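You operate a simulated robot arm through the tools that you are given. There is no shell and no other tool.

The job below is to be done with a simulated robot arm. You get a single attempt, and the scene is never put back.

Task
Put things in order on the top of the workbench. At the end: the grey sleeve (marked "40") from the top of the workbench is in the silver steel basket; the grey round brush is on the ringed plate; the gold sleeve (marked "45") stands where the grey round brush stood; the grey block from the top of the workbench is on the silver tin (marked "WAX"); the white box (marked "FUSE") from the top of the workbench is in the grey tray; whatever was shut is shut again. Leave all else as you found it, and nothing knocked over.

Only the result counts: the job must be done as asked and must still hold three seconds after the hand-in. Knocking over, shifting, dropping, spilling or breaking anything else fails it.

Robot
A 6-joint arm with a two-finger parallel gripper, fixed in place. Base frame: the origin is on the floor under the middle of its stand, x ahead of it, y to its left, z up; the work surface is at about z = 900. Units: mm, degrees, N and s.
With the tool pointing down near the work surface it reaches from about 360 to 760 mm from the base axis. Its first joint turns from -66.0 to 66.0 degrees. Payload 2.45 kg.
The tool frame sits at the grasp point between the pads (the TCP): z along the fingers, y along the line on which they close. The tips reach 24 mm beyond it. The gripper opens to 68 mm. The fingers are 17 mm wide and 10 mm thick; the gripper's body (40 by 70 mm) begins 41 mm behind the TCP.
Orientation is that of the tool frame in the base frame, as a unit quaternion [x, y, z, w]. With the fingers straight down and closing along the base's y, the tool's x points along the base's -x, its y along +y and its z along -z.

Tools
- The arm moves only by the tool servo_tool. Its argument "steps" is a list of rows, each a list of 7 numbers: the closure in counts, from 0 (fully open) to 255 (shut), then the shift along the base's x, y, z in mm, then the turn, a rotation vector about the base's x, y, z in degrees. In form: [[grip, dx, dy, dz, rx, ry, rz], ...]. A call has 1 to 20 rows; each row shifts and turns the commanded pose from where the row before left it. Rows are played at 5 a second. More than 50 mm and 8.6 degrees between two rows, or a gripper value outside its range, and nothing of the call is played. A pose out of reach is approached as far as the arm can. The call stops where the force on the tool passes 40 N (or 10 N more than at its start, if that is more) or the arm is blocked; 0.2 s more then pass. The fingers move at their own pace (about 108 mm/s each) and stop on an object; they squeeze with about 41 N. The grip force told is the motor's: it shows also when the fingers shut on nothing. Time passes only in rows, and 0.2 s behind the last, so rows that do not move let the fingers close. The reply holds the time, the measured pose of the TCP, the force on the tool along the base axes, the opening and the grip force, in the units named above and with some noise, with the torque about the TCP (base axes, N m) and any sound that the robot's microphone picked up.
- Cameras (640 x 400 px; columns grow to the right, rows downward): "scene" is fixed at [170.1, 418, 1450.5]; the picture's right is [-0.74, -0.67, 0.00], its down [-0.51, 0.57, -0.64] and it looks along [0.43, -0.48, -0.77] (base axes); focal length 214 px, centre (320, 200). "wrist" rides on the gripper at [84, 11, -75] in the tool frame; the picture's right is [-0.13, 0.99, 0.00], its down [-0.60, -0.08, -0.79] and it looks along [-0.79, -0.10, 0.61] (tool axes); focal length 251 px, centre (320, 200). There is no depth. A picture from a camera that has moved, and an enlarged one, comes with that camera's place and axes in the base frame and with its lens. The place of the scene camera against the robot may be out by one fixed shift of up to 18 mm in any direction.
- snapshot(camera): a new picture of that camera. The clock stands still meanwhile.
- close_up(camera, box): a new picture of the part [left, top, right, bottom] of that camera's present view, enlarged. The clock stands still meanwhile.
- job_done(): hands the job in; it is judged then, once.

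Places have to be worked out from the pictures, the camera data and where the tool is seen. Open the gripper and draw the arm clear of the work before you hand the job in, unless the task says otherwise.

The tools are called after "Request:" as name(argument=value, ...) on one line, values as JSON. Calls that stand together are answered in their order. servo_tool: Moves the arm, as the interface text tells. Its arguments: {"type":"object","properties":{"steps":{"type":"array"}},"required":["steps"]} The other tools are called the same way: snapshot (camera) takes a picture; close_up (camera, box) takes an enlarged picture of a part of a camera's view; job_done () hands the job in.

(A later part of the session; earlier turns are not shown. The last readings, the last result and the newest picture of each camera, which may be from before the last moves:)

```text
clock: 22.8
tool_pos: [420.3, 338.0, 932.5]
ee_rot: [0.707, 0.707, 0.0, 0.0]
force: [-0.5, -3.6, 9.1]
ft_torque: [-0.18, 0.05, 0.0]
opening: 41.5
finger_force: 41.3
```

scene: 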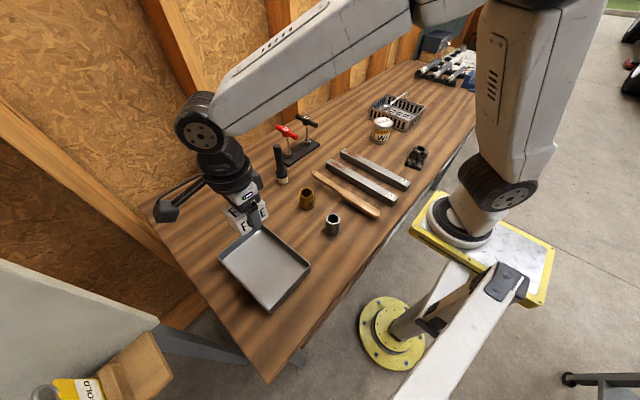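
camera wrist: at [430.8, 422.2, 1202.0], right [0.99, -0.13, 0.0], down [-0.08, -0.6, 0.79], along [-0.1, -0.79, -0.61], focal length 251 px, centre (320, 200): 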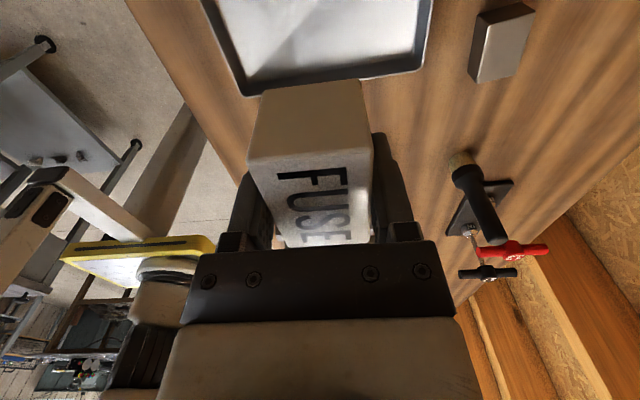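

The box touches the tray floor (about 9 N). I open and rise.

Request:
servo_tool(steps=[[255, 0, 0, 0.5, 0, 0, 0], [60, 0, 0, 0, 0, 0, 0], [0, 0, 0, 0, 0, 0, 0], [0, 0, 0, 0, 0, 0, 0], [0, 0, 0, 30, 0, 0, 0], [0, 0, 0, 40, 0, 0, 0], [0, 0, 0, 45, 0, 0, 0], [0, 0, 0, 45, 0, 0, 0], [0, 0, 0, 0, 0, 0, 0]])

Request:
snapshot(camera="wrist")

Request:
close_up(camera="scene", box=[200, 190, 330, 320])

```text
clock: 24.8
tool_pos: [419.7, 340.2, 1095.4]
ee_rot: [0.707, 0.707, -0.001, 0.0]
force: [0.5, 0.4, 0.7]
ft_torque: [-0.01, 0.02, 0.02]
opening: 68.1
finger_force: 0.0
```

```text
taken
camera wrist: at [431.8, 423.1, 1171.9], right [0.99, -0.13, 0.0], down [-0.08, -0.6, 0.79], along [-0.1, -0.79, -0.61], focal length 251 px, centre (320, 200)
```

wrist: 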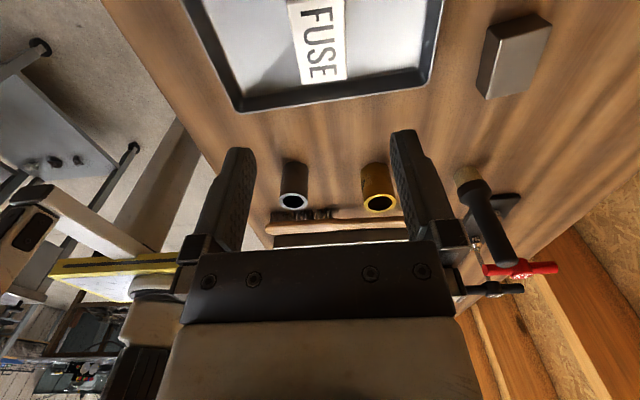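

```text
3.08 times, centred on (265, 255) of scene
camera zoom: at [170.1, 418.0, 1450.5], right [-0.74, -0.67, 0.0], down [-0.51, 0.57, -0.64], along [0.43, -0.48, -0.77], focal length 660 px, centre (489, 31)
```

zoom: 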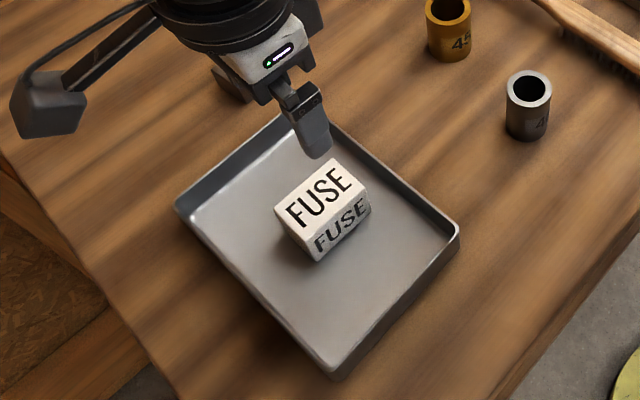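

The FUSE box lies in the tray. Next I measure the grey block, sleeves and brush from here.

Request:
close_up(camera="wrist", box=[460, 0, 570, 110])

Request:
close_up(camera="wrist", box=[260, 150, 420, 250])

Request:
close_up(camera="scene", box=[225, 190, 275, 235])

```text
3.64 times, centred on (515, 55) of wrist
camera zoom: at [431.8, 423.1, 1171.9], right [0.99, -0.13, 0.0], down [-0.08, -0.6, 0.79], along [-0.1, -0.79, -0.61], focal length 914 px, centre (-389, 727)
```

zoom: 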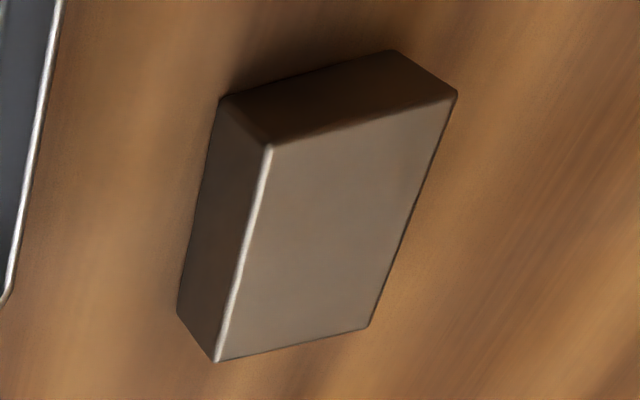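

```text
4.00 times, centred on (340, 200) of wrist
camera zoom: at [431.8, 423.1, 1171.9], right [0.99, -0.13, 0.0], down [-0.08, -0.6, 0.79], along [-0.1, -0.79, -0.61], focal length 1006 px, centre (240, 200)
```

zoom: 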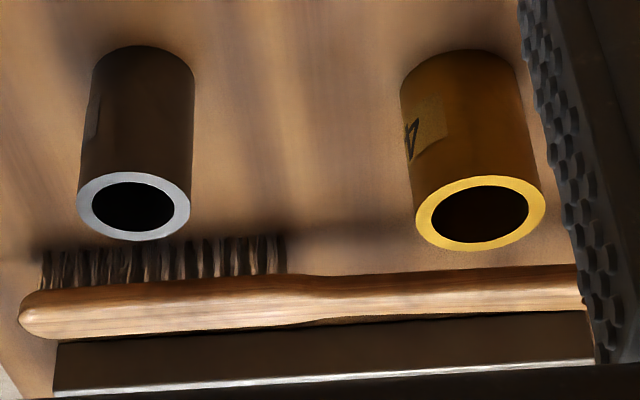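

```text
8.89 times, centred on (250, 212) of scene
camera zoom: at [170.1, 418.0, 1450.5], right [-0.74, -0.67, 0.0], down [-0.51, 0.57, -0.64], along [0.43, -0.48, -0.77], focal length 1906 px, centre (942, 89)
```

zoom: 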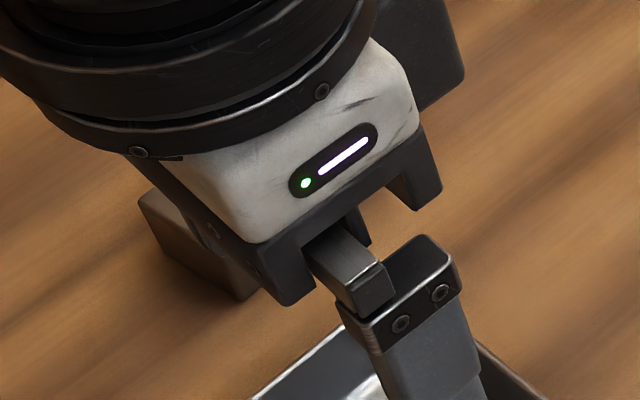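

The block is at about (600, 288), 39×59×28 mm, turned ≈+9°. The grey sleeve stands at ≈(359, 152), gold at ≈(478.5, 130), both about 60 mm tall. I go above the block with the fingers turned +9°.

Request:
servo_tool(steps=[[0, 36, -10.5, 0, 0, 0, 4.5], [0, 36, -10.5, 0, 0, 0, 4.5], [0, 36, -10.5, 0, 0, 0, 0], [0, 36, -10.5, 0, 0, 0, 0], [0, 36, -10.5, -30, 0, 0, 0], [0, 0, 0, -40, 0, 0, 0], [0, 0, 0, 0, 0, 0, 0]])

Request:
snapshot(camera="wrist")

Request:
snapshot(camera="scene")

```text
clock: 26.4
tool_pos: [598.8, 286.1, 1021.6]
ee_rot: [0.65, 0.76, 0.0, -0.001]
force: [-0.4, 1.0, 0.3]
ft_torque: [0.03, 0.03, 0.0]
opening: 68.0
finger_force: 0.1
```

```text
taken
camera wrist: at [596.8, 369.8, 1098.5], right [1.0, 0.03, 0.0], down [0.02, -0.61, 0.79], along [0.02, -0.79, -0.61], focal length 251 px, centre (320, 200)
```

wrist: 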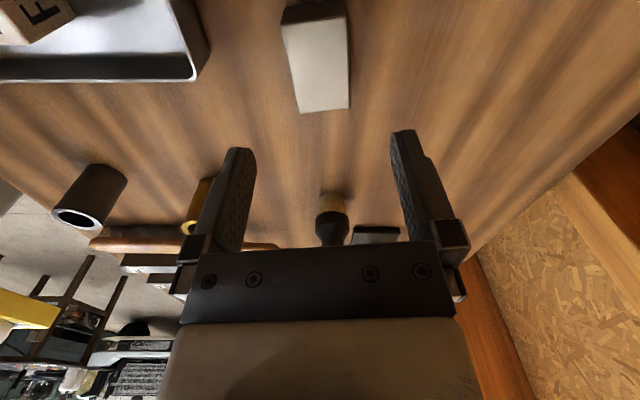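

```text
taken
```

scene: 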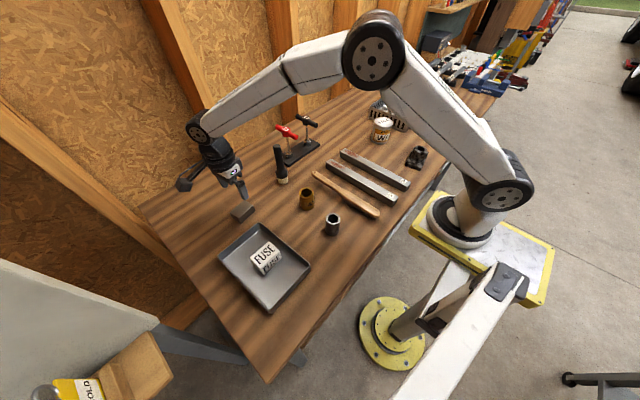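

The block is centred at ≈(599, 288) under the tool. I correct 2 mm in y, go down to z≈929 and close.

Request:
servo_tool(steps=[[0, 0, 2, -45, 0, 0, 0], [0, 0, 0, -30, 0, 0, 0], [0, 0, 0, -17, 0, 0, 0], [0, 0, 0, 0, 0, 0, 0], [255, 0, 0, 0, 0, 0, 0], [255, 0, 0, 0, 0, 0, 0], [255, 0, 0, 0, 0, 0, 0]])

Request:
snapshot(camera="wrist")

```text
clock: 28.0
tool_pos: [599.9, 286.8, 931.1]
ee_rot: [0.649, 0.761, -0.002, 0.0]
force: [-1.3, -1.8, -0.2]
ft_torque: [0.07, 0.01, 0.01]
opening: 39.7
finger_force: 41.3
```

```text
taken
camera wrist: at [597.7, 371.3, 1006.7], right [1.0, 0.03, 0.0], down [0.02, -0.61, 0.79], along [0.02, -0.79, -0.61], focal length 251 px, centre (320, 200)
```

wrist: 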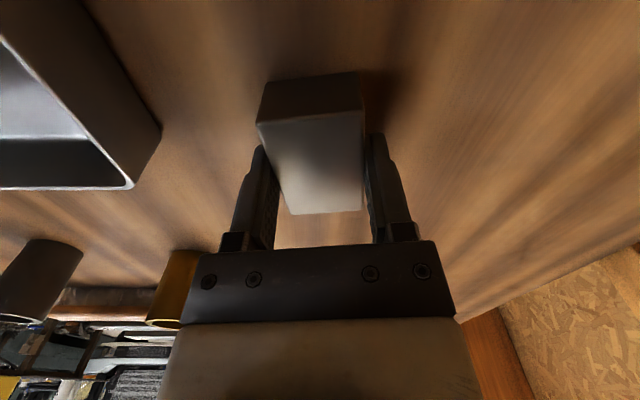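

The block is held (39.7 mm). I lift to z≈1128, shift to x≈500 away from the tall brush, and carry it toward the tin.

Request:
servo_tool(steps=[[255, 0, 0, 20, 0, 0, 0], [255, 0, 0, 45, 0, 0, 0], [255, 0, 0, 45, 0, 0, 0], [255, 0, 0, 45, 0, 0, 0], [255, 0, 0, 45, 0, 0, 0], [255, -34, -15, 0, 0, 0, 0], [255, -34, -15, 0, 0, 0, 0], [255, -34, -15, 0, 0, 0, 0], [255, 0, -45, 0, 0, 0, 0], [255, 0, -45, 0, 0, 0, 0], [255, 0, -45, 0, 0, 0, 0], [255, 0, -45, 0, 0, 0, 0], [255, 0, -45, 0, 0, 0, 0], [255, 0, -45, 0, 0, 0, 0], [255, 0, -45, 0, 0, 0, 0], [255, 0, 0, 0, 0, 0, 0]])

Request:
snapshot(camera="wrist")

Request:
snapshot(camera="scene")

```text
clock: 31.4
tool_pos: [497.4, -70.8, 1129.8]
ee_rot: [0.649, 0.761, 0.0, -0.001]
force: [-0.5, -0.1, -5.4]
ft_torque: [-0.01, -0.01, -0.03]
opening: 40.0
finger_force: 41.3
```

```text
taken
camera wrist: at [495.3, 13.2, 1205.7], right [1.0, 0.03, 0.0], down [0.02, -0.61, 0.79], along [0.02, -0.79, -0.61], focal length 251 px, centre (320, 200)
```

wrist: 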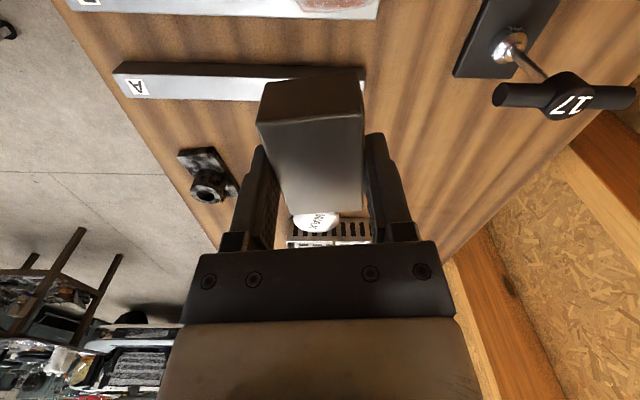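

```text
taken
```

scene: 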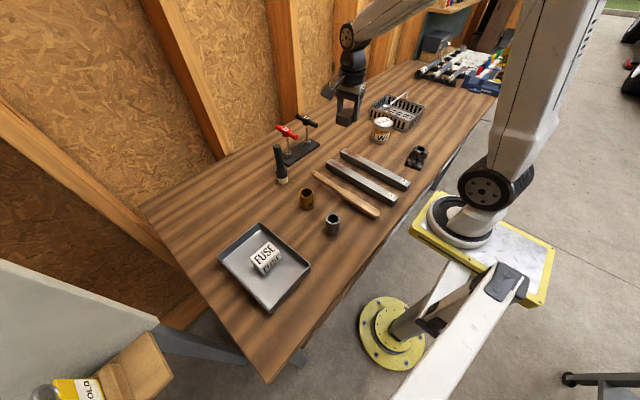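

The block is over the bench near the tin. I move to the side of the tin, at (390, −290), to get a clear view of the lid before placing.

Request:
servo_tool(steps=[[255, -18, -36.5, 0, 0, 0, 0], [255, -18, -36.5, 0, 0, 0, 0], [255, -18, -36.5, 0, 0, 0, 0], [255, -18, -36.5, 0, 0, 0, 0], [255, -18, -36.5, 0, 0, 0, 0], [255, -18, -36.5, 0, 0, 0, 0], [255, 0, 0, 0, 0, 0, 0]])

Request:
snapshot(camera="wrist")

Request:
close_up(camera="wrist", box=[360, 20, 520, 160])

```text
clock: 33.0
tool_pos: [387.9, -289.8, 1131.0]
ee_rot: [0.65, 0.76, -0.001, -0.001]
force: [-0.5, 0.4, -5.3]
ft_torque: [-0.01, 0.01, -0.03]
opening: 39.7
finger_force: 41.0
```

```text
taken
camera wrist: at [386.8, -205.7, 1206.7], right [1.0, 0.03, 0.0], down [0.02, -0.61, 0.79], along [0.02, -0.79, -0.61], focal length 251 px, centre (320, 200)
```

wrist: 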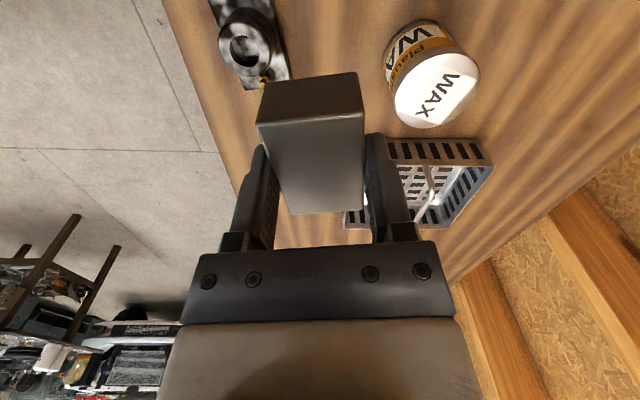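

```text
2.86 times, centred on (440, 90) of wrist
camera zoom: at [386.8, -205.7, 1206.7], right [1.0, 0.03, 0.0], down [0.02, -0.61, 0.79], along [0.02, -0.79, -0.61], focal length 718 px, centre (-23, 514)
```

zoom: 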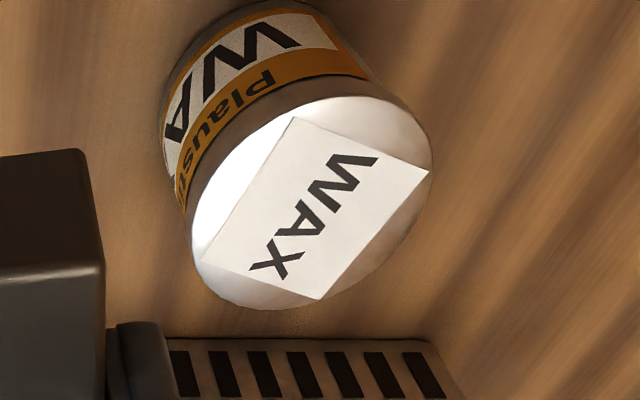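

The lid centre works out to about (503, −333) with its top at z≈970–982. I move over it and lower partway.

Request:
servo_tool(steps=[[255, 38.4, -14.2, 0, 0, 0, 0], [255, 38.4, -14.2, 0, 0, 0, 0], [255, 38.4, -14.2, 0, 0, 0, 0], [255, 0, 0, -40, 0, 0, 0], [255, 0, 0, -40, 0, 0, 0], [255, 0, 0, 0, 0, 0, 0]])

Request:
snapshot(camera="wrist")

Request:
close_up(camera="scene", box=[340, 80, 440, 160])

```text
clock: 34.4
tool_pos: [505.1, -333.6, 1053.0]
ee_rot: [0.65, 0.76, 0.0, 0.0]
force: [0.5, -0.5, -5.3]
ft_torque: [-0.02, 0.0, 0.04]
opening: 39.5
finger_force: 41.0
```

```text
taken
camera wrist: at [502.8, -249.1, 1128.0], right [1.0, 0.03, 0.0], down [0.02, -0.61, 0.79], along [0.02, -0.79, -0.61], focal length 251 px, centre (320, 200)
```

wrist: 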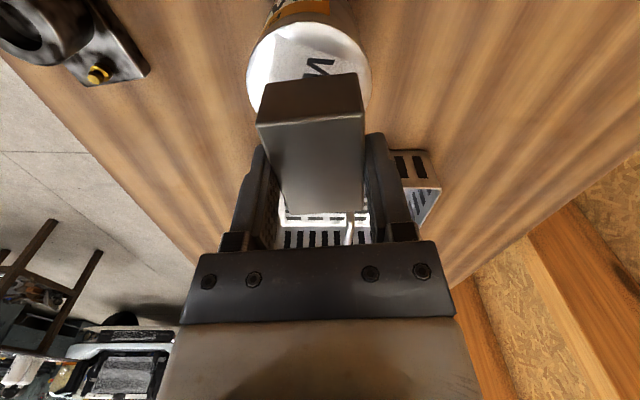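

```text
5.00 times, centred on (390, 120) of scene
camera zoom: at [170.2, 418.0, 1450.5], right [-0.74, -0.67, 0.0], down [-0.51, 0.57, -0.64], along [0.43, -0.48, -0.77], focal length 1072 px, centre (-30, 600)
```

zoom: 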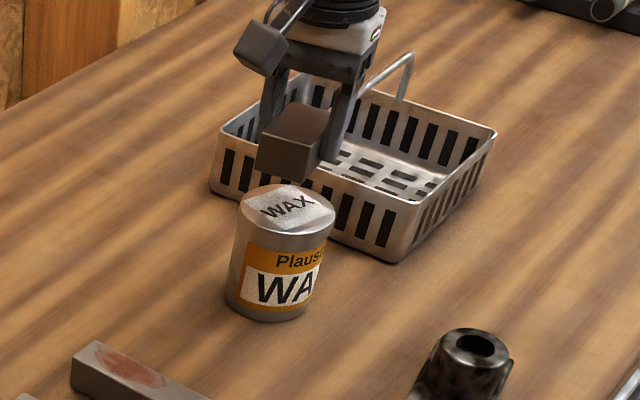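

The lid centre refines to ≈(498.5, −334); I shift −6 mm in x and descend slowly, checking the force.

Request:
servo_tool(steps=[[255, -6, -0.5, -15, 0, 0, 0], [255, 0, 0, -10, 0, 0, 0], [255, 0, 0, -6, 0, 0, 0], [255, 0, 0, 0, 0, 0, 0]])

Request:
close_up(camera="scene", box=[360, 90, 420, 150])

```text
clock: 35.4
tool_pos: [498.4, -333.7, 1020.4]
ee_rot: [0.649, 0.761, -0.001, -0.001]
force: [0.1, 0.0, -5.5]
ft_torque: [-0.01, -0.01, 0.0]
opening: 39.7
finger_force: 40.8
```

```text
6.67 times, centred on (390, 120) of scene
camera zoom: at [170.2, 418.0, 1450.5], right [-0.74, -0.67, 0.0], down [-0.51, 0.57, -0.64], along [0.43, -0.48, -0.77], focal length 1430 px, centre (-147, 733)
```

zoom: 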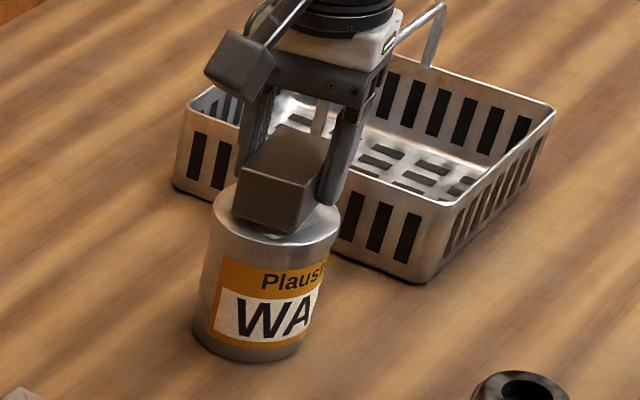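

The block is just above the lid and reads no contact yet. I continue with small steps.

Request:
servo_tool(steps=[[255, 0, 0, -3, 0, 0, 0], [255, 0, 0, -2, 0, 0, 0], [255, 0, 0, -2, 0, 0, 0], [255, 0, 0, 0, 0, 0, 0]])

```text
clock: 36.4
tool_pos: [498.9, -334.0, 1015.2]
ee_rot: [0.649, 0.76, -0.001, 0.001]
force: [-7.6, 6.4, 24.0]
ft_torque: [0.54, 0.38, 0.01]
opening: 40.0
finger_force: 40.6
```

Contact with the lid at about z=985 (24 N). I ease off by 1.5 mm, open, and rise straight up.

Request:
servo_tool(steps=[[255, 0, 0, 1.2, 0, 0, 0], [255, 0, 0, 0.5, 0, 0, 0], [90, 0, 0, 0, 0, 0, 0], [40, 0, 0, 0, 0, 0, 0], [0, 0, 0, 0, 0, 0, 0], [0, 0, 0, 20, 0, 0, 0], [0, 0, 0, 40, 0, 0, 0], [0, 0, 0, 45, 0, 0, 0], [0, 0, 0, 0, 0, 0, 0]])

Request:
snapshot(camera="wrist")

Request:
close_up(camera="scene", box=[360, 90, 420, 150])

```text
clock: 38.4
tool_pos: [497.0, -333.2, 1118.0]
ee_rot: [0.649, 0.761, 0.0, 0.0]
force: [0.6, 0.8, 0.0]
ft_torque: [0.01, 0.01, -0.02]
opening: 68.2
finger_force: 0.0
```

```text
taken
camera wrist: at [495.8, -249.7, 1194.4], right [1.0, 0.03, 0.0], down [0.02, -0.61, 0.79], along [0.02, -0.79, -0.61], focal length 251 px, centre (320, 200)
```

wrist: 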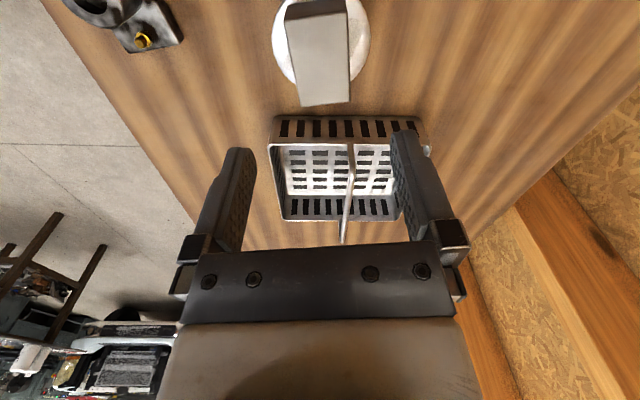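

```text
6.67 times, centred on (390, 120) of scene
camera zoom: at [170.1, 418.0, 1450.5], right [-0.74, -0.67, 0.0], down [-0.51, 0.57, -0.64], along [0.43, -0.48, -0.77], focal length 1430 px, centre (-147, 733)
```

zoom: 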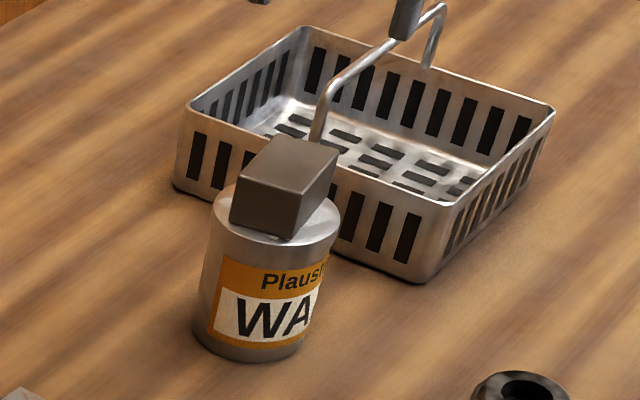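

The grey block sits flat on the tin. Next is the grey sleeve; I turn the tool back to closing along y and travel to hover near (375, 152).

Request:
servo_tool(steps=[[0, -11.1, 44.1, 0, 0, 0, 7.35], [0, -11.1, 44.1, 0, 0, 0, 7.35], [0, -11.1, 44.1, 0, 0, 0, 7.35], [0, -11.1, 44.1, 0, 0, 0, 7.35], [0, -11.1, 44.1, 0, 0, 0, 7.35], [0, -11.1, 44.1, 0, 0, 0, 7.35], [0, -11.1, 44.1, 0, 0, 0, 7.35], [0, -11.1, 44.1, 0, 0, 0, 7.35], [0, -11.1, 44.1, 0, 0, 0, 7.35], [0, -11.1, 44.1, 0, 0, 0, 7.35], [0, -11.1, 44.1, 0, 0, 0, 7.35], [0, 0, 0, 0, 0, 0, 0]])

Request:
snapshot(camera="wrist")

Request:
close_up(camera="wrist", box=[220, 0, 460, 130])

```text
clock: 41.0
tool_pos: [374.9, 149.4, 1119.9]
ee_rot: [0.001, 1.0, 0.0, 0.0]
force: [-0.4, 0.7, 0.6]
ft_torque: [-0.01, -0.05, -0.03]
opening: 68.0
finger_force: 0.1
```

```text
taken
camera wrist: at [291.9, 161.1, 1195.5], right [0.13, 0.99, 0.0], down [0.6, -0.08, 0.79], along [0.79, -0.1, -0.61], focal length 251 px, centre (320, 200)
```

wrist: 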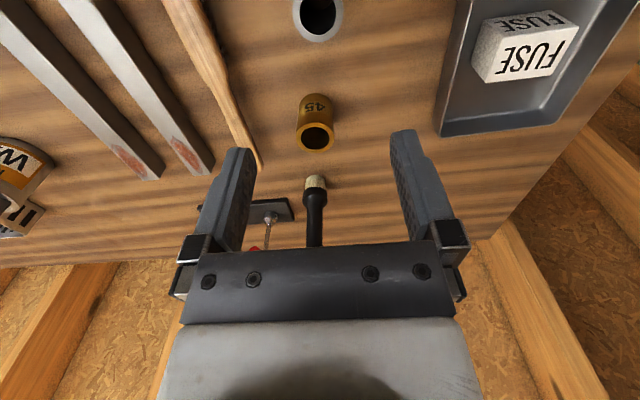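

```text
2.67 times, centred on (340, 65) of wrist
camera zoom: at [291.9, 161.1, 1195.5], right [0.13, 0.99, 0.0], down [0.6, -0.08, 0.79], along [0.79, -0.1, -0.61], focal length 670 px, centre (267, 560)
```

zoom: 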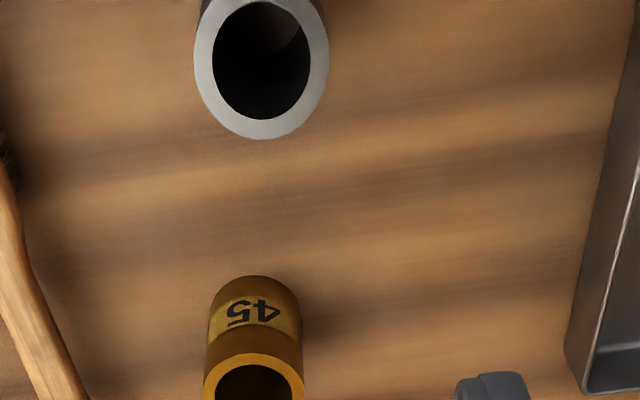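

The grey sleeve is at ≈(358.3, 151). Before picking it up I take enlarged views of the brush and gold sleeve from here to fix the brush's standing spot.

Request:
close_up(camera="wrist", box=[270, 160, 370, 260])

Request:
close_up(camera="wrist", box=[270, 80, 370, 160])

```text
4.00 times, centred on (320, 210) of wrist
camera zoom: at [291.9, 161.1, 1195.5], right [0.13, 0.99, 0.0], down [0.6, -0.08, 0.79], along [0.79, -0.1, -0.61], focal length 1006 px, centre (320, 160)
```

zoom: 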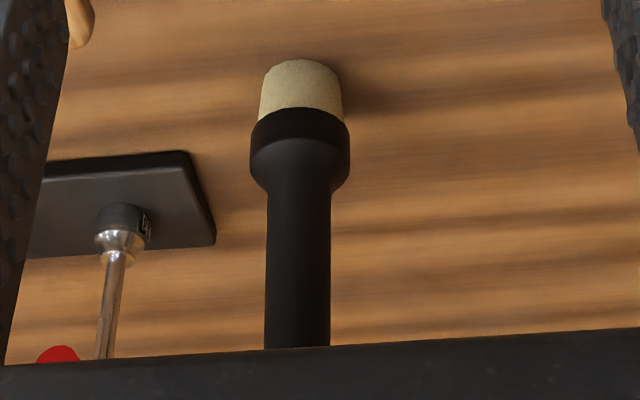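

```text
5.00 times, centred on (320, 120) of wrist
camera zoom: at [291.9, 161.1, 1195.5], right [0.13, 0.99, 0.0], down [0.6, -0.08, 0.79], along [0.79, -0.1, -0.61], focal length 1257 px, centre (320, 600)
```

zoom: 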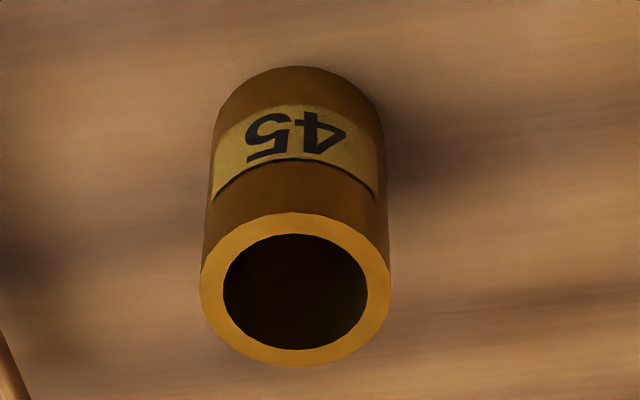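

Brush base is ≈(620, 110), bristle end ≈35 mm across; gold sleeve at (478.4, 130.7), ≈45 mm diameter. Now I centre over the grey sleeve and descend in two stages.

Request:
servo_tool(steps=[[0, -16.6, 1.5, 0, 0, 0, 0], [0, 0, 0, -45, 0, 0, 0], [0, 0, 0, -45, 0, 0, 0], [0, 0, 0, -20, 0, 0, 0], [0, 0, 0, 0, 0, 0, 0]])

Request:
snapshot(camera="wrist")

Request:
close_up(camera="scene", box=[290, 170, 390, 250])

```text
clock: 42.2
tool_pos: [359.1, 152.8, 1009.4]
ee_rot: [0.001, 1.0, 0.0, -0.001]
force: [0.1, -0.2, 1.0]
ft_torque: [-0.03, 0.02, 0.02]
opening: 68.0
finger_force: 0.0
```

```text
taken
camera wrist: at [276.2, 162.4, 1085.2], right [0.13, 0.99, 0.0], down [0.6, -0.08, 0.79], along [0.79, -0.1, -0.61], focal length 251 px, centre (320, 200)
```

wrist: 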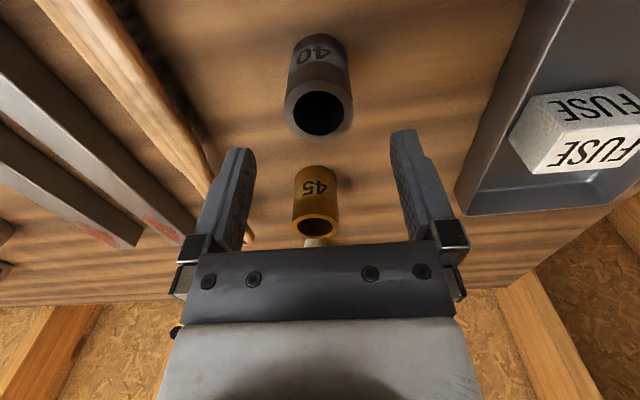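

```text
5.00 times, centred on (340, 210) of scene
camera zoom: at [170.1, 418.0, 1450.5], right [-0.74, -0.67, 0.0], down [-0.51, 0.57, -0.64], along [0.43, -0.48, -0.77], focal length 1072 px, centre (220, 150)
```

zoom: 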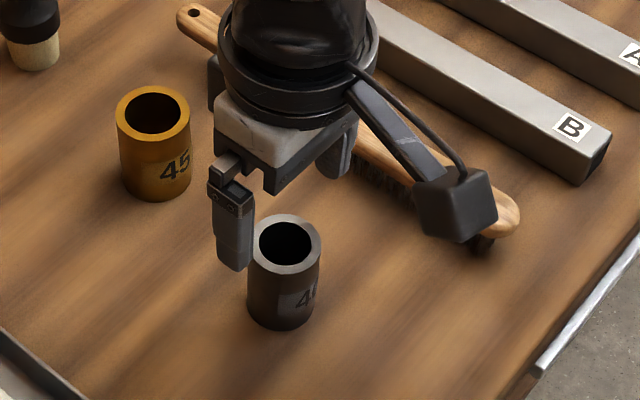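

The tool is nearly centred on the sleeve. I shift (−2, −1), descend to z≈935 and close.

Request:
servo_tool(steps=[[0, -2, -1, -35, 0, 0, 0], [0, 0, 0, -25, 0, 0, 0], [0, 0, 0, -14, 0, 0, 0], [0, 0, 0, 0, 0, 0, 0], [255, 0, 0, 0, 0, 0, 0], [255, 0, 0, 0, 0, 0, 0], [255, 0, 0, 0, 0, 0, 0]])

Request:
snapshot(camera="wrist")

```text
clock: 43.8
tool_pos: [356.3, 151.1, 937.8]
ee_rot: [0.002, 1.0, 0.0, 0.0]
force: [-0.2, 0.0, -0.1]
ft_torque: [0.0, 0.0, 0.01]
opening: 44.9
finger_force: 41.0
```

```text
taken
camera wrist: at [274.1, 162.2, 1012.4], right [0.13, 0.99, 0.0], down [0.6, -0.08, 0.79], along [0.79, -0.11, -0.61], focal length 251 px, centre (320, 200)
```

wrist: 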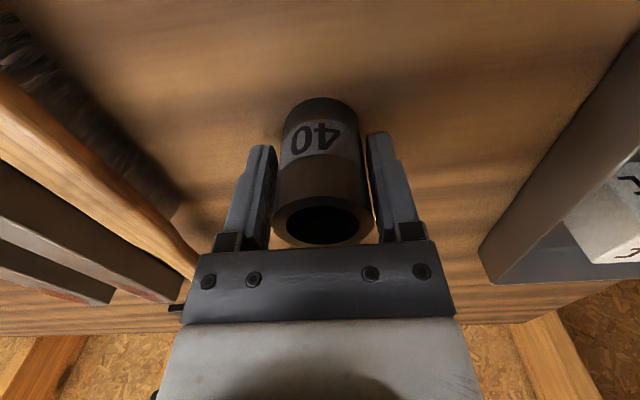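

The fingers stopped at 44.9 mm on the sleeve. I lift a little and check that it comes along.

Request:
servo_tool(steps=[[255, 0, 0, 15, 0, 0, 0], [255, 0, 0, 35, 0, 0, 0], [255, 0, 0, 0, 0, 0, 0]])

Request:
snapshot(camera="wrist")

Request:
close_up(camera="scene", box=[290, 170, 390, 250])

```text
clock: 44.6
tool_pos: [355.7, 151.2, 985.9]
ee_rot: [0.002, 1.0, 0.0, 0.0]
force: [0.0, 0.4, -2.3]
ft_torque: [-0.01, 0.02, 0.0]
opening: 44.7
finger_force: 40.6
```

```text
taken
camera wrist: at [273.1, 161.7, 1061.7], right [0.13, 0.99, 0.0], down [0.6, -0.08, 0.79], along [0.79, -0.11, -0.61], focal length 251 px, centre (320, 200)
```

wrist: 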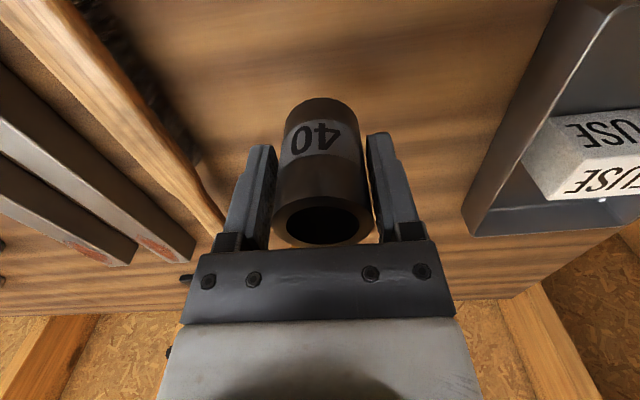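

```text
5.00 times, centred on (340, 210) of scene
camera zoom: at [170.1, 418.0, 1450.5], right [-0.74, -0.67, 0.0], down [-0.51, 0.57, -0.64], along [0.43, -0.48, -0.77], focal length 1072 px, centre (220, 150)
```

zoom: 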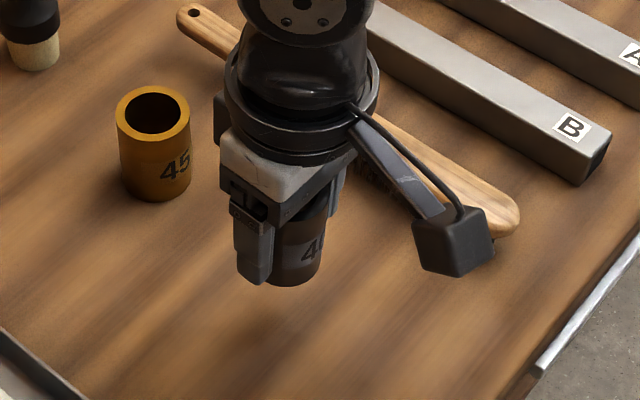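

The sleeve is in the grip. I raise it to z≈1105 and carry it to above the near half of the basket at about (487, −525).

Request:
servo_tool(steps=[[255, 0, 0, 40, 0, 0, 0], [255, 5, -5, 40, 0, 0, 0], [255, 8, -10, 40, 0, 0, 0], [255, 12, -40, 0, 0, 0, 0], [255, 12, -40, 0, 0, 0, 0], [255, 8, -42, 0, 0, 0, 0], [255, 8, -42, 0, 0, 0, 0], [255, 8, -42, 0, 0, 0, 0], [255, 8, -42, 0, 0, 0, 0], [255, 8, -42, 0, 0, 0, 0], [255, 8, -42, 0, 0, 0, 0], [255, 8, -42, 0, 0, 0, 0], [255, 8, -42, 0, 0, 0, 0], [255, 8, -42, 0, 0, 0, 0], [255, 8, -42, 0, 0, 0, 0], [255, 0, 0, 0, 0, 0, 0]])

Request:
snapshot(camera="wrist")

Request:
snapshot(camera="scene")

```text
clock: 48.0
tool_pos: [474.7, -364.6, 1105.8]
ee_rot: [0.001, 1.0, 0.0, 0.0]
force: [0.5, 1.6, -2.4]
ft_torque: [-0.02, -0.01, 0.0]
opening: 44.8
finger_force: 40.8
```

```text
taken
camera wrist: at [391.6, -353.5, 1182.3], right [0.13, 0.99, 0.0], down [0.6, -0.08, 0.79], along [0.79, -0.1, -0.61], focal length 251 px, centre (320, 200)
```

wrist: 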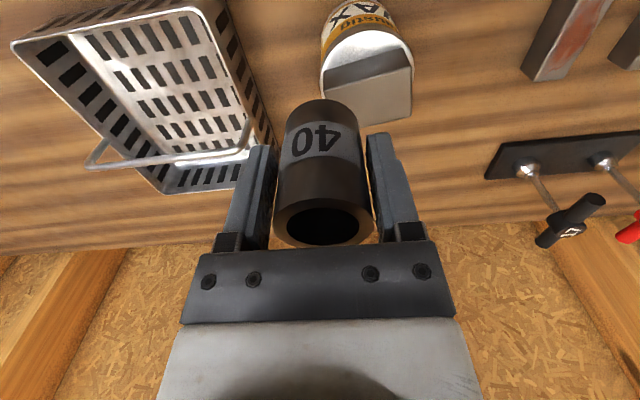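

```text
taken
```

scene: 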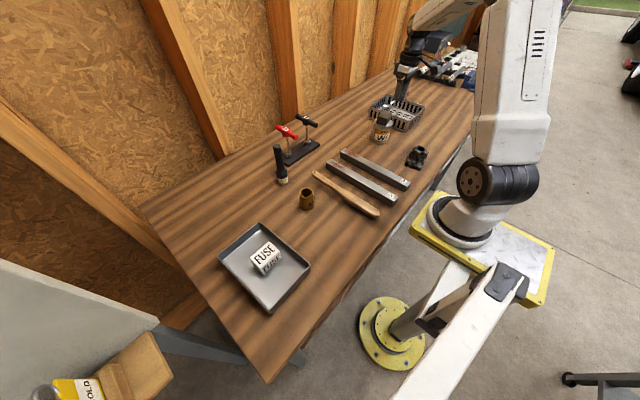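

The basket rim is x≥445, y −624…−450. I move to (490, −525) and then lower in stages between the near wall and the bail.

Request:
servo_tool(steps=[[255, 3.9, -40, 0, 0, 0, 0], [255, 3.9, -40, 0, 0, 0, 0], [255, 3.9, -40, 0, 0, 0, 0], [255, 3.9, -40, 0, 0, 0, 0], [255, 0, 0, -45, 0, 0, 0], [255, 0, 0, 0, 0, 0, 0]])

Request:
snapshot(camera="wrist")

Request:
close_up(camera="scene", box=[360, 60, 460, 140])

```text
clock: 49.4
tool_pos: [490.2, -524.1, 1061.4]
ee_rot: [0.001, 1.0, 0.001, 0.0]
force: [0.0, 0.2, -2.7]
ft_torque: [-0.04, -0.02, -0.02]
opening: 44.7
finger_force: 41.1
```

```text
taken
camera wrist: at [408.1, -512.9, 1137.9], right [0.13, 0.99, 0.0], down [0.6, -0.08, 0.79], along [0.79, -0.1, -0.61], focal length 251 px, centre (320, 200)
```

wrist: 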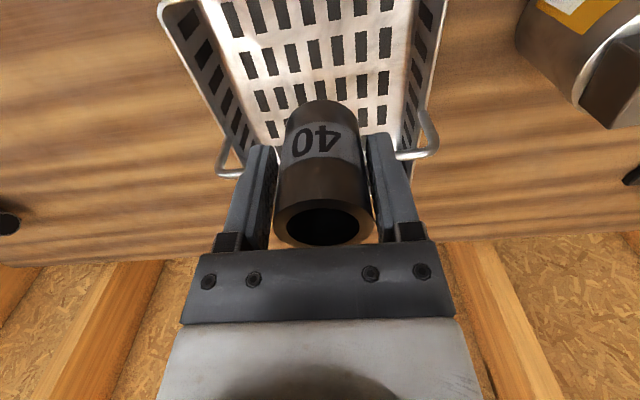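

```text
5.00 times, centred on (410, 100) of scene
camera zoom: at [170.1, 418.0, 1450.5], right [-0.74, -0.67, 0.0], down [-0.51, 0.57, -0.64], along [0.43, -0.48, -0.77], focal length 1072 px, centre (-130, 700)
```

zoom: 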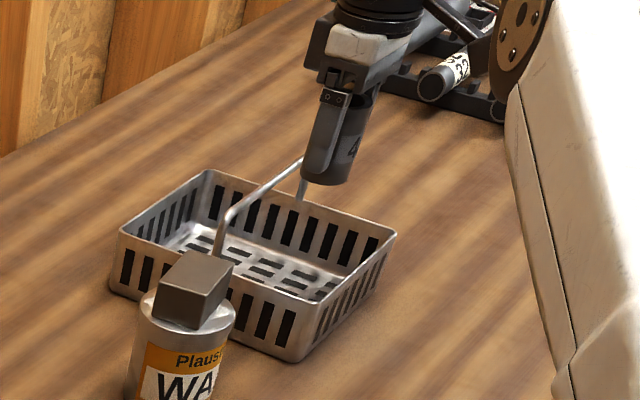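

The sleeve hangs clear of the bail and walls. I lower into the basket, stopping a little above the floor.

Request:
servo_tool(steps=[[255, 0, 0, -40, 0, 0, 0], [255, 0, 0, -40, 0, 0, 0], [255, 0, 0, -25, 0, 0, 0], [255, 0, 0, -6, 0, 0, 0], [255, 0, 0, 0, 0, 0, 0]])

Request:
snapshot(camera="wrist")

Request:
close_up(camera="scene", box=[360, 60, 460, 140])

```text
clock: 50.6
tool_pos: [490.7, -523.0, 950.4]
ee_rot: [0.001, 1.0, 0.0, -0.001]
force: [0.1, -0.1, -3.5]
ft_torque: [-0.01, 0.02, 0.0]
opening: 44.5
finger_force: 40.6
```

```text
taken
camera wrist: at [407.4, -513.5, 1026.3], right [0.13, 0.99, 0.0], down [0.6, -0.08, 0.79], along [0.79, -0.1, -0.61], focal length 251 px, centre (320, 200)
```

wrist: 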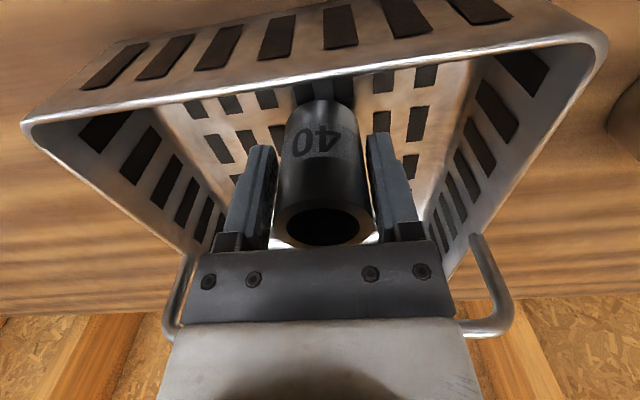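

```text
5.00 times, centred on (410, 100) of scene
camera zoom: at [170.1, 418.0, 1450.5], right [-0.74, -0.67, 0.0], down [-0.51, 0.57, -0.64], along [0.43, -0.48, -0.77], focal length 1072 px, centre (-130, 700)
```

zoom: 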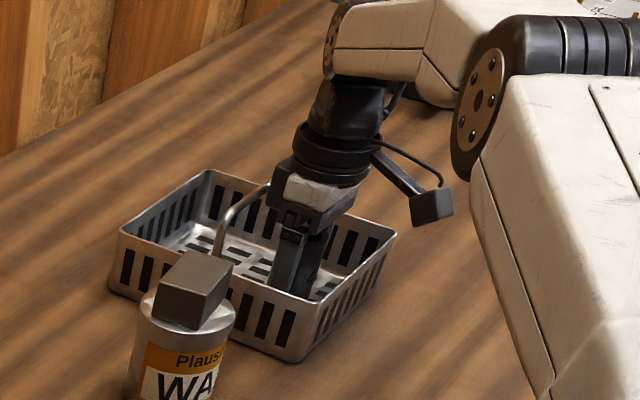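

The sleeve is inside the basket just above its floor. I go down in small steps until it touches.

Request:
servo_tool(steps=[[255, 0, 0, -4, 0, 0, 0], [255, 0, 0, -2, 0, 0, 0], [255, 0, 0, -2, 0, 0, 0], [255, 0, 0, 0, 0, 0, 0]])

```text
clock: 51.6
tool_pos: [490.0, -522.7, 941.6]
ee_rot: [0.002, 1.0, 0.0, 0.0]
force: [0.8, -0.3, -2.9]
ft_torque: [0.01, 0.0, 0.01]
opening: 45.0
finger_force: 40.4
```

Still free at z=941.6. I continue in 1.5 mm steps.

Request:
servo_tool(steps=[[255, 0, 0, -1.5, 0, 0, 0], [255, 0, 0, -1.5, 0, 0, 0], [255, 0, 0, 0, 0, 0, 0]])

```text
clock: 52.4
tool_pos: [490.0, -523.6, 940.6]
ee_rot: [0.002, 1.0, 0.0, 0.001]
force: [-2.5, 3.2, 9.4]
ft_torque: [0.35, 0.08, 0.06]
opening: 44.7
finger_force: 41.2
```

It touches the basket floor (≈12 N change). I open and rise straight up.

Request:
servo_tool(steps=[[255, 0, 0, 0.5, 0, 0, 0], [100, 0, 0, 0, 0, 0, 0], [40, 0, 0, 0, 0, 0, 0], [20, 0, 0, 0, 0, 0, 0], [20, 0, 0, 20, 0, 0, 0], [20, 0, 0, 40, 0, 0, 0], [0, 0, 0, 45, 0, 0, 0], [0, 0, 0, 45, 0, 0, 0], [0, 0, 0, 0, 0, 0, 0]])

Request:
snapshot(camera="wrist")

Request:
close_up(camera="scene", box=[360, 60, 460, 140])

```text
clock: 54.4
tool_pos: [493.2, -522.2, 1086.9]
ee_rot: [0.002, 1.0, 0.0, 0.001]
force: [0.7, 0.2, 0.0]
ft_torque: [-0.02, 0.0, 0.0]
opening: 67.8
finger_force: 0.0
```

```text
taken
camera wrist: at [409.8, -511.8, 1163.4], right [0.13, 0.99, 0.0], down [0.6, -0.08, 0.79], along [0.79, -0.1, -0.61], focal length 251 px, centre (320, 200)
```

wrist: 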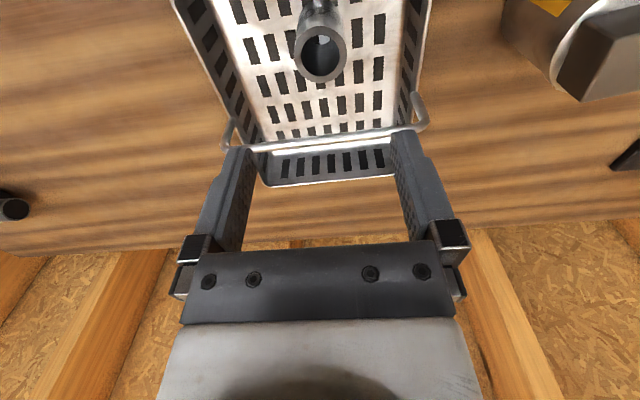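

```text
5.00 times, centred on (410, 100) of scene
camera zoom: at [170.1, 418.0, 1450.5], right [-0.74, -0.67, 0.0], down [-0.51, 0.57, -0.64], along [0.43, -0.48, -0.77], focal length 1072 px, centre (-130, 700)
```

zoom: 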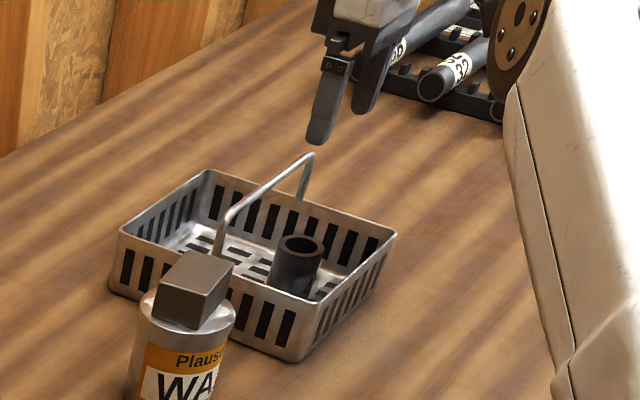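

The grey sleeve stands in the basket. Next I measure the ringed plate closely; I move above it at (330, −300).

Request:
servo_tool(steps=[[0, -27.2, 37, 0, 0, 0, 0], [0, -27.2, 37, 0, 0, 0, 0], [0, -27.2, 37, 0, 0, 0, 0], [0, -27.2, 37, 0, 0, 0, 0], [0, -27.2, 37, 0, 0, 0, 0], [0, -27.2, 37, 0, 0, 0, 0], [0, 0, 0, 0, 0, 0, 0]])

Request:
snapshot(camera="wrist")

Request:
close_up(camera="wrist", box=[240, 0, 400, 100])

```text
clock: 56.0
tool_pos: [325.3, -301.7, 1086.6]
ee_rot: [0.002, 1.0, -0.001, 0.0]
force: [0.5, -0.1, 0.0]
ft_torque: [-0.02, 0.0, -0.01]
opening: 67.8
finger_force: 0.0
```

```text
taken
camera wrist: at [242.2, -290.0, 1162.1], right [0.13, 0.99, 0.0], down [0.6, -0.08, 0.79], along [0.79, -0.11, -0.61], focal length 251 px, centre (320, 200)
```

wrist: 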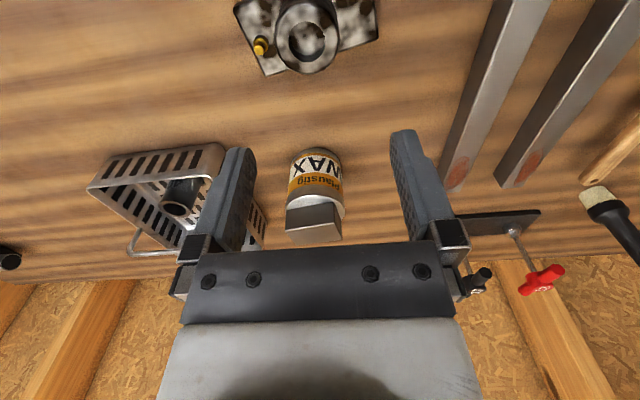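

```text
4.00 times, centred on (320, 50) of wrist
camera zoom: at [242.2, -290.0, 1162.1], right [0.13, 0.99, 0.0], down [0.6, -0.08, 0.79], along [0.79, -0.11, -0.61], focal length 1006 px, centre (320, 800)
```

zoom: 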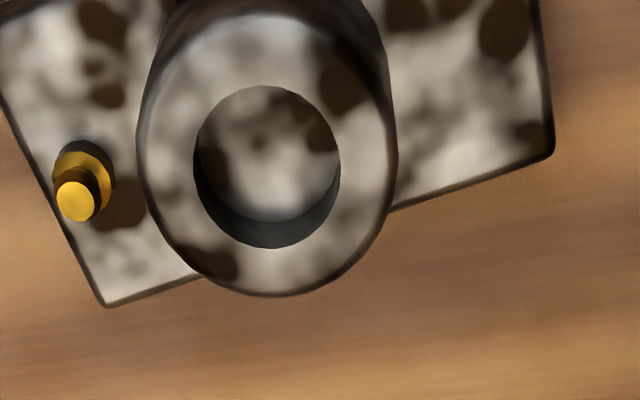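

Boss top is at z≈953, centre ≈(318, −310), ring ≈49 mm outside and ≈28 mm recess, so the brush (≈34 mm base) can stand on the ring. I go now to the brush, hovering at (560, 108, 1150) to measure it.

Request:
servo_tool(steps=[[0, 23.5, 41, 6.3, 0, 0, 0], [0, 23.5, 41, 6.3, 0, 0, 0], [0, 23.5, 41, 6.3, 0, 0, 0], [0, 23.5, 41, 6.3, 0, 0, 0], [0, 23.5, 41, 6.3, 0, 0, 0], [0, 23.5, 41, 6.3, 0, 0, 0], [0, 23.5, 41, 6.3, 0, 0, 0], [0, 23.5, 41, 6.3, 0, 0, 0], [0, 23.5, 41, 6.3, 0, 0, 0], [0, 23.5, 41, 6.3, 0, 0, 0], [0, 0, 0, 0, 0, 0, 0]])

Request:
snapshot(camera="wrist")

Request:
close_up(camera="wrist", box=[250, 30, 390, 190])

Request:
close_up(camera="wrist", box=[280, 40, 360, 90])

```text
clock: 58.4
tool_pos: [562.8, 109.0, 1151.4]
ee_rot: [0.002, 1.0, 0.0, 0.0]
force: [0.4, 0.4, 0.5]
ft_torque: [0.05, 0.02, -0.04]
opening: 68.1
finger_force: 0.1
```

```text
taken
camera wrist: at [478.9, 118.7, 1227.2], right [0.13, 0.99, 0.0], down [0.6, -0.08, 0.79], along [0.79, -0.11, -0.61], focal length 251 px, centre (320, 200)
```

wrist: 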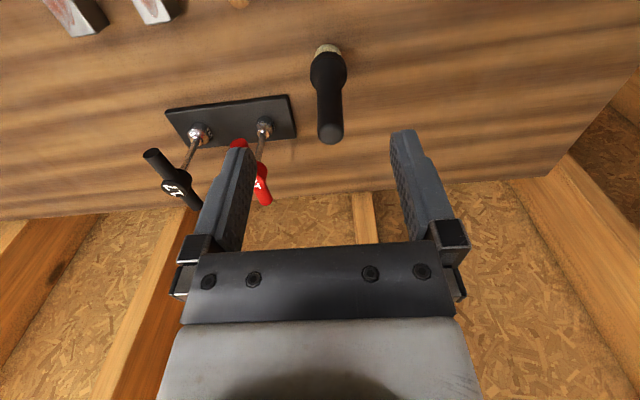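

```text
2.50 times, centred on (320, 110) of wrist
camera zoom: at [478.9, 118.7, 1227.2], right [0.13, 0.99, 0.0], down [0.6, -0.08, 0.79], along [0.79, -0.11, -0.61], focal length 629 px, centre (320, 425)
```

zoom: 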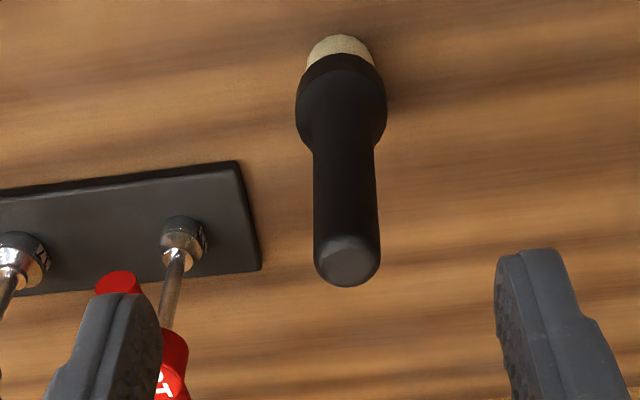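

```text
8.00 times, centred on (320, 65) of wrist
camera zoom: at [478.9, 118.7, 1227.2], right [0.13, 0.99, 0.0], down [0.6, -0.08, 0.79], along [0.79, -0.11, -0.61], focal length 2012 px, centre (320, 1280)
```

zoom: 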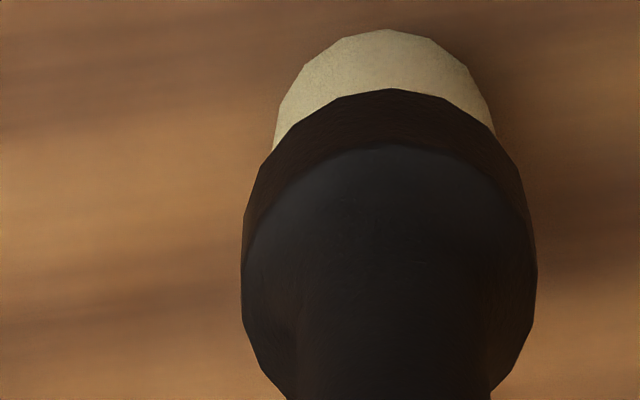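

The brush axis is at (620, 110), base ≈33–34 mm, top z≈1048–1052. I centre over it and descend partway to check alignment.

Request:
servo_tool(steps=[[0, 29, 0.6, 0, 0, 0, 0], [0, 28.4, 0.7, 0, 0, 0, 0], [0, 0, 0, -35, 0, 0, 0], [0, 0, 0, -25, 0, 0, 0], [0, 0, 0, 0, 0, 0, 0]])

Request:
snapshot(camera="wrist")

Request:
close_up(camera="scene", box=[250, 110, 330, 190])

```text
clock: 59.6
tool_pos: [620.7, 108.5, 1092.0]
ee_rot: [0.002, 1.0, 0.0, 0.0]
force: [-0.2, 0.4, -0.3]
ft_torque: [-0.01, 0.03, -0.02]
opening: 68.0
finger_force: 0.0
```

```text
taken
camera wrist: at [536.9, 119.8, 1166.9], right [0.13, 0.99, 0.0], down [0.6, -0.08, 0.79], along [0.79, -0.1, -0.61], focal length 251 px, centre (320, 200)
```

wrist: 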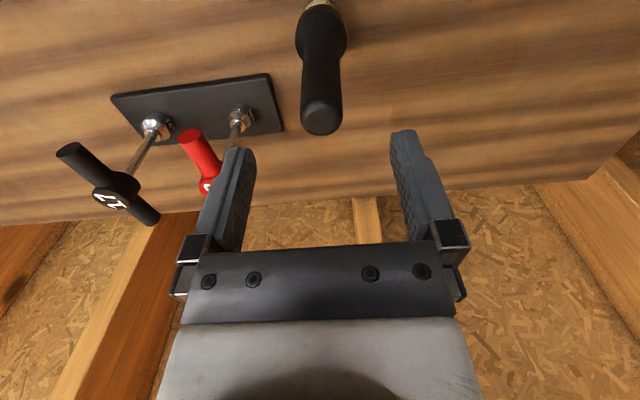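

```text
5.00 times, centred on (290, 150) of scene
camera zoom: at [170.1, 418.0, 1450.5], right [-0.74, -0.67, 0.0], down [-0.51, 0.57, -0.64], along [0.43, -0.48, -0.77], focal length 1072 px, centre (470, 450)
```

zoom: 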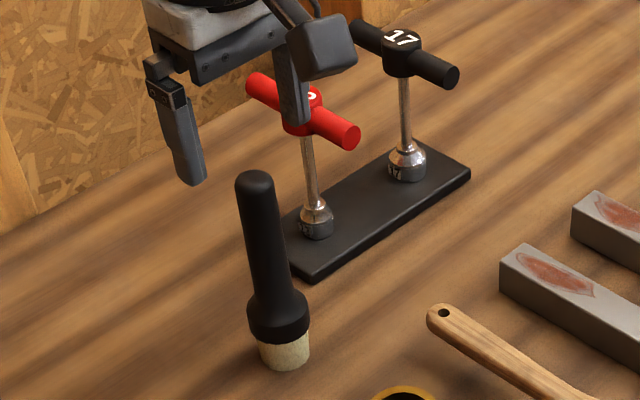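

The brush top projects right where expected. I descend to z≈1024 and close on the handle.

Request:
servo_tool(steps=[[0, 0, 1, -30, 0, 0, 0], [0, 0, 0, -25, 0, 0, 0], [0, 0, 0, -13, 0, 0, 0], [0, 0, 0, 0, 0, 0, 0]])

Request:
snapshot(camera="wrist")

```text
clock: 60.6
tool_pos: [620.2, 110.5, 1024.2]
ee_rot: [0.002, 1.0, 0.001, -0.001]
force: [-0.3, 0.3, -0.4]
ft_torque: [0.02, -0.01, -0.01]
opening: 67.9
finger_force: 0.1
```

```text
taken
camera wrist: at [536.0, 121.0, 1099.5], right [0.13, 0.99, 0.0], down [0.6, -0.08, 0.79], along [0.79, -0.11, -0.61], focal length 251 px, centre (320, 200)
```

wrist: 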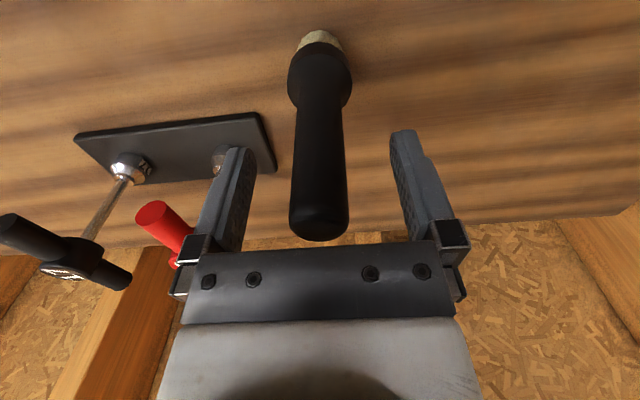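

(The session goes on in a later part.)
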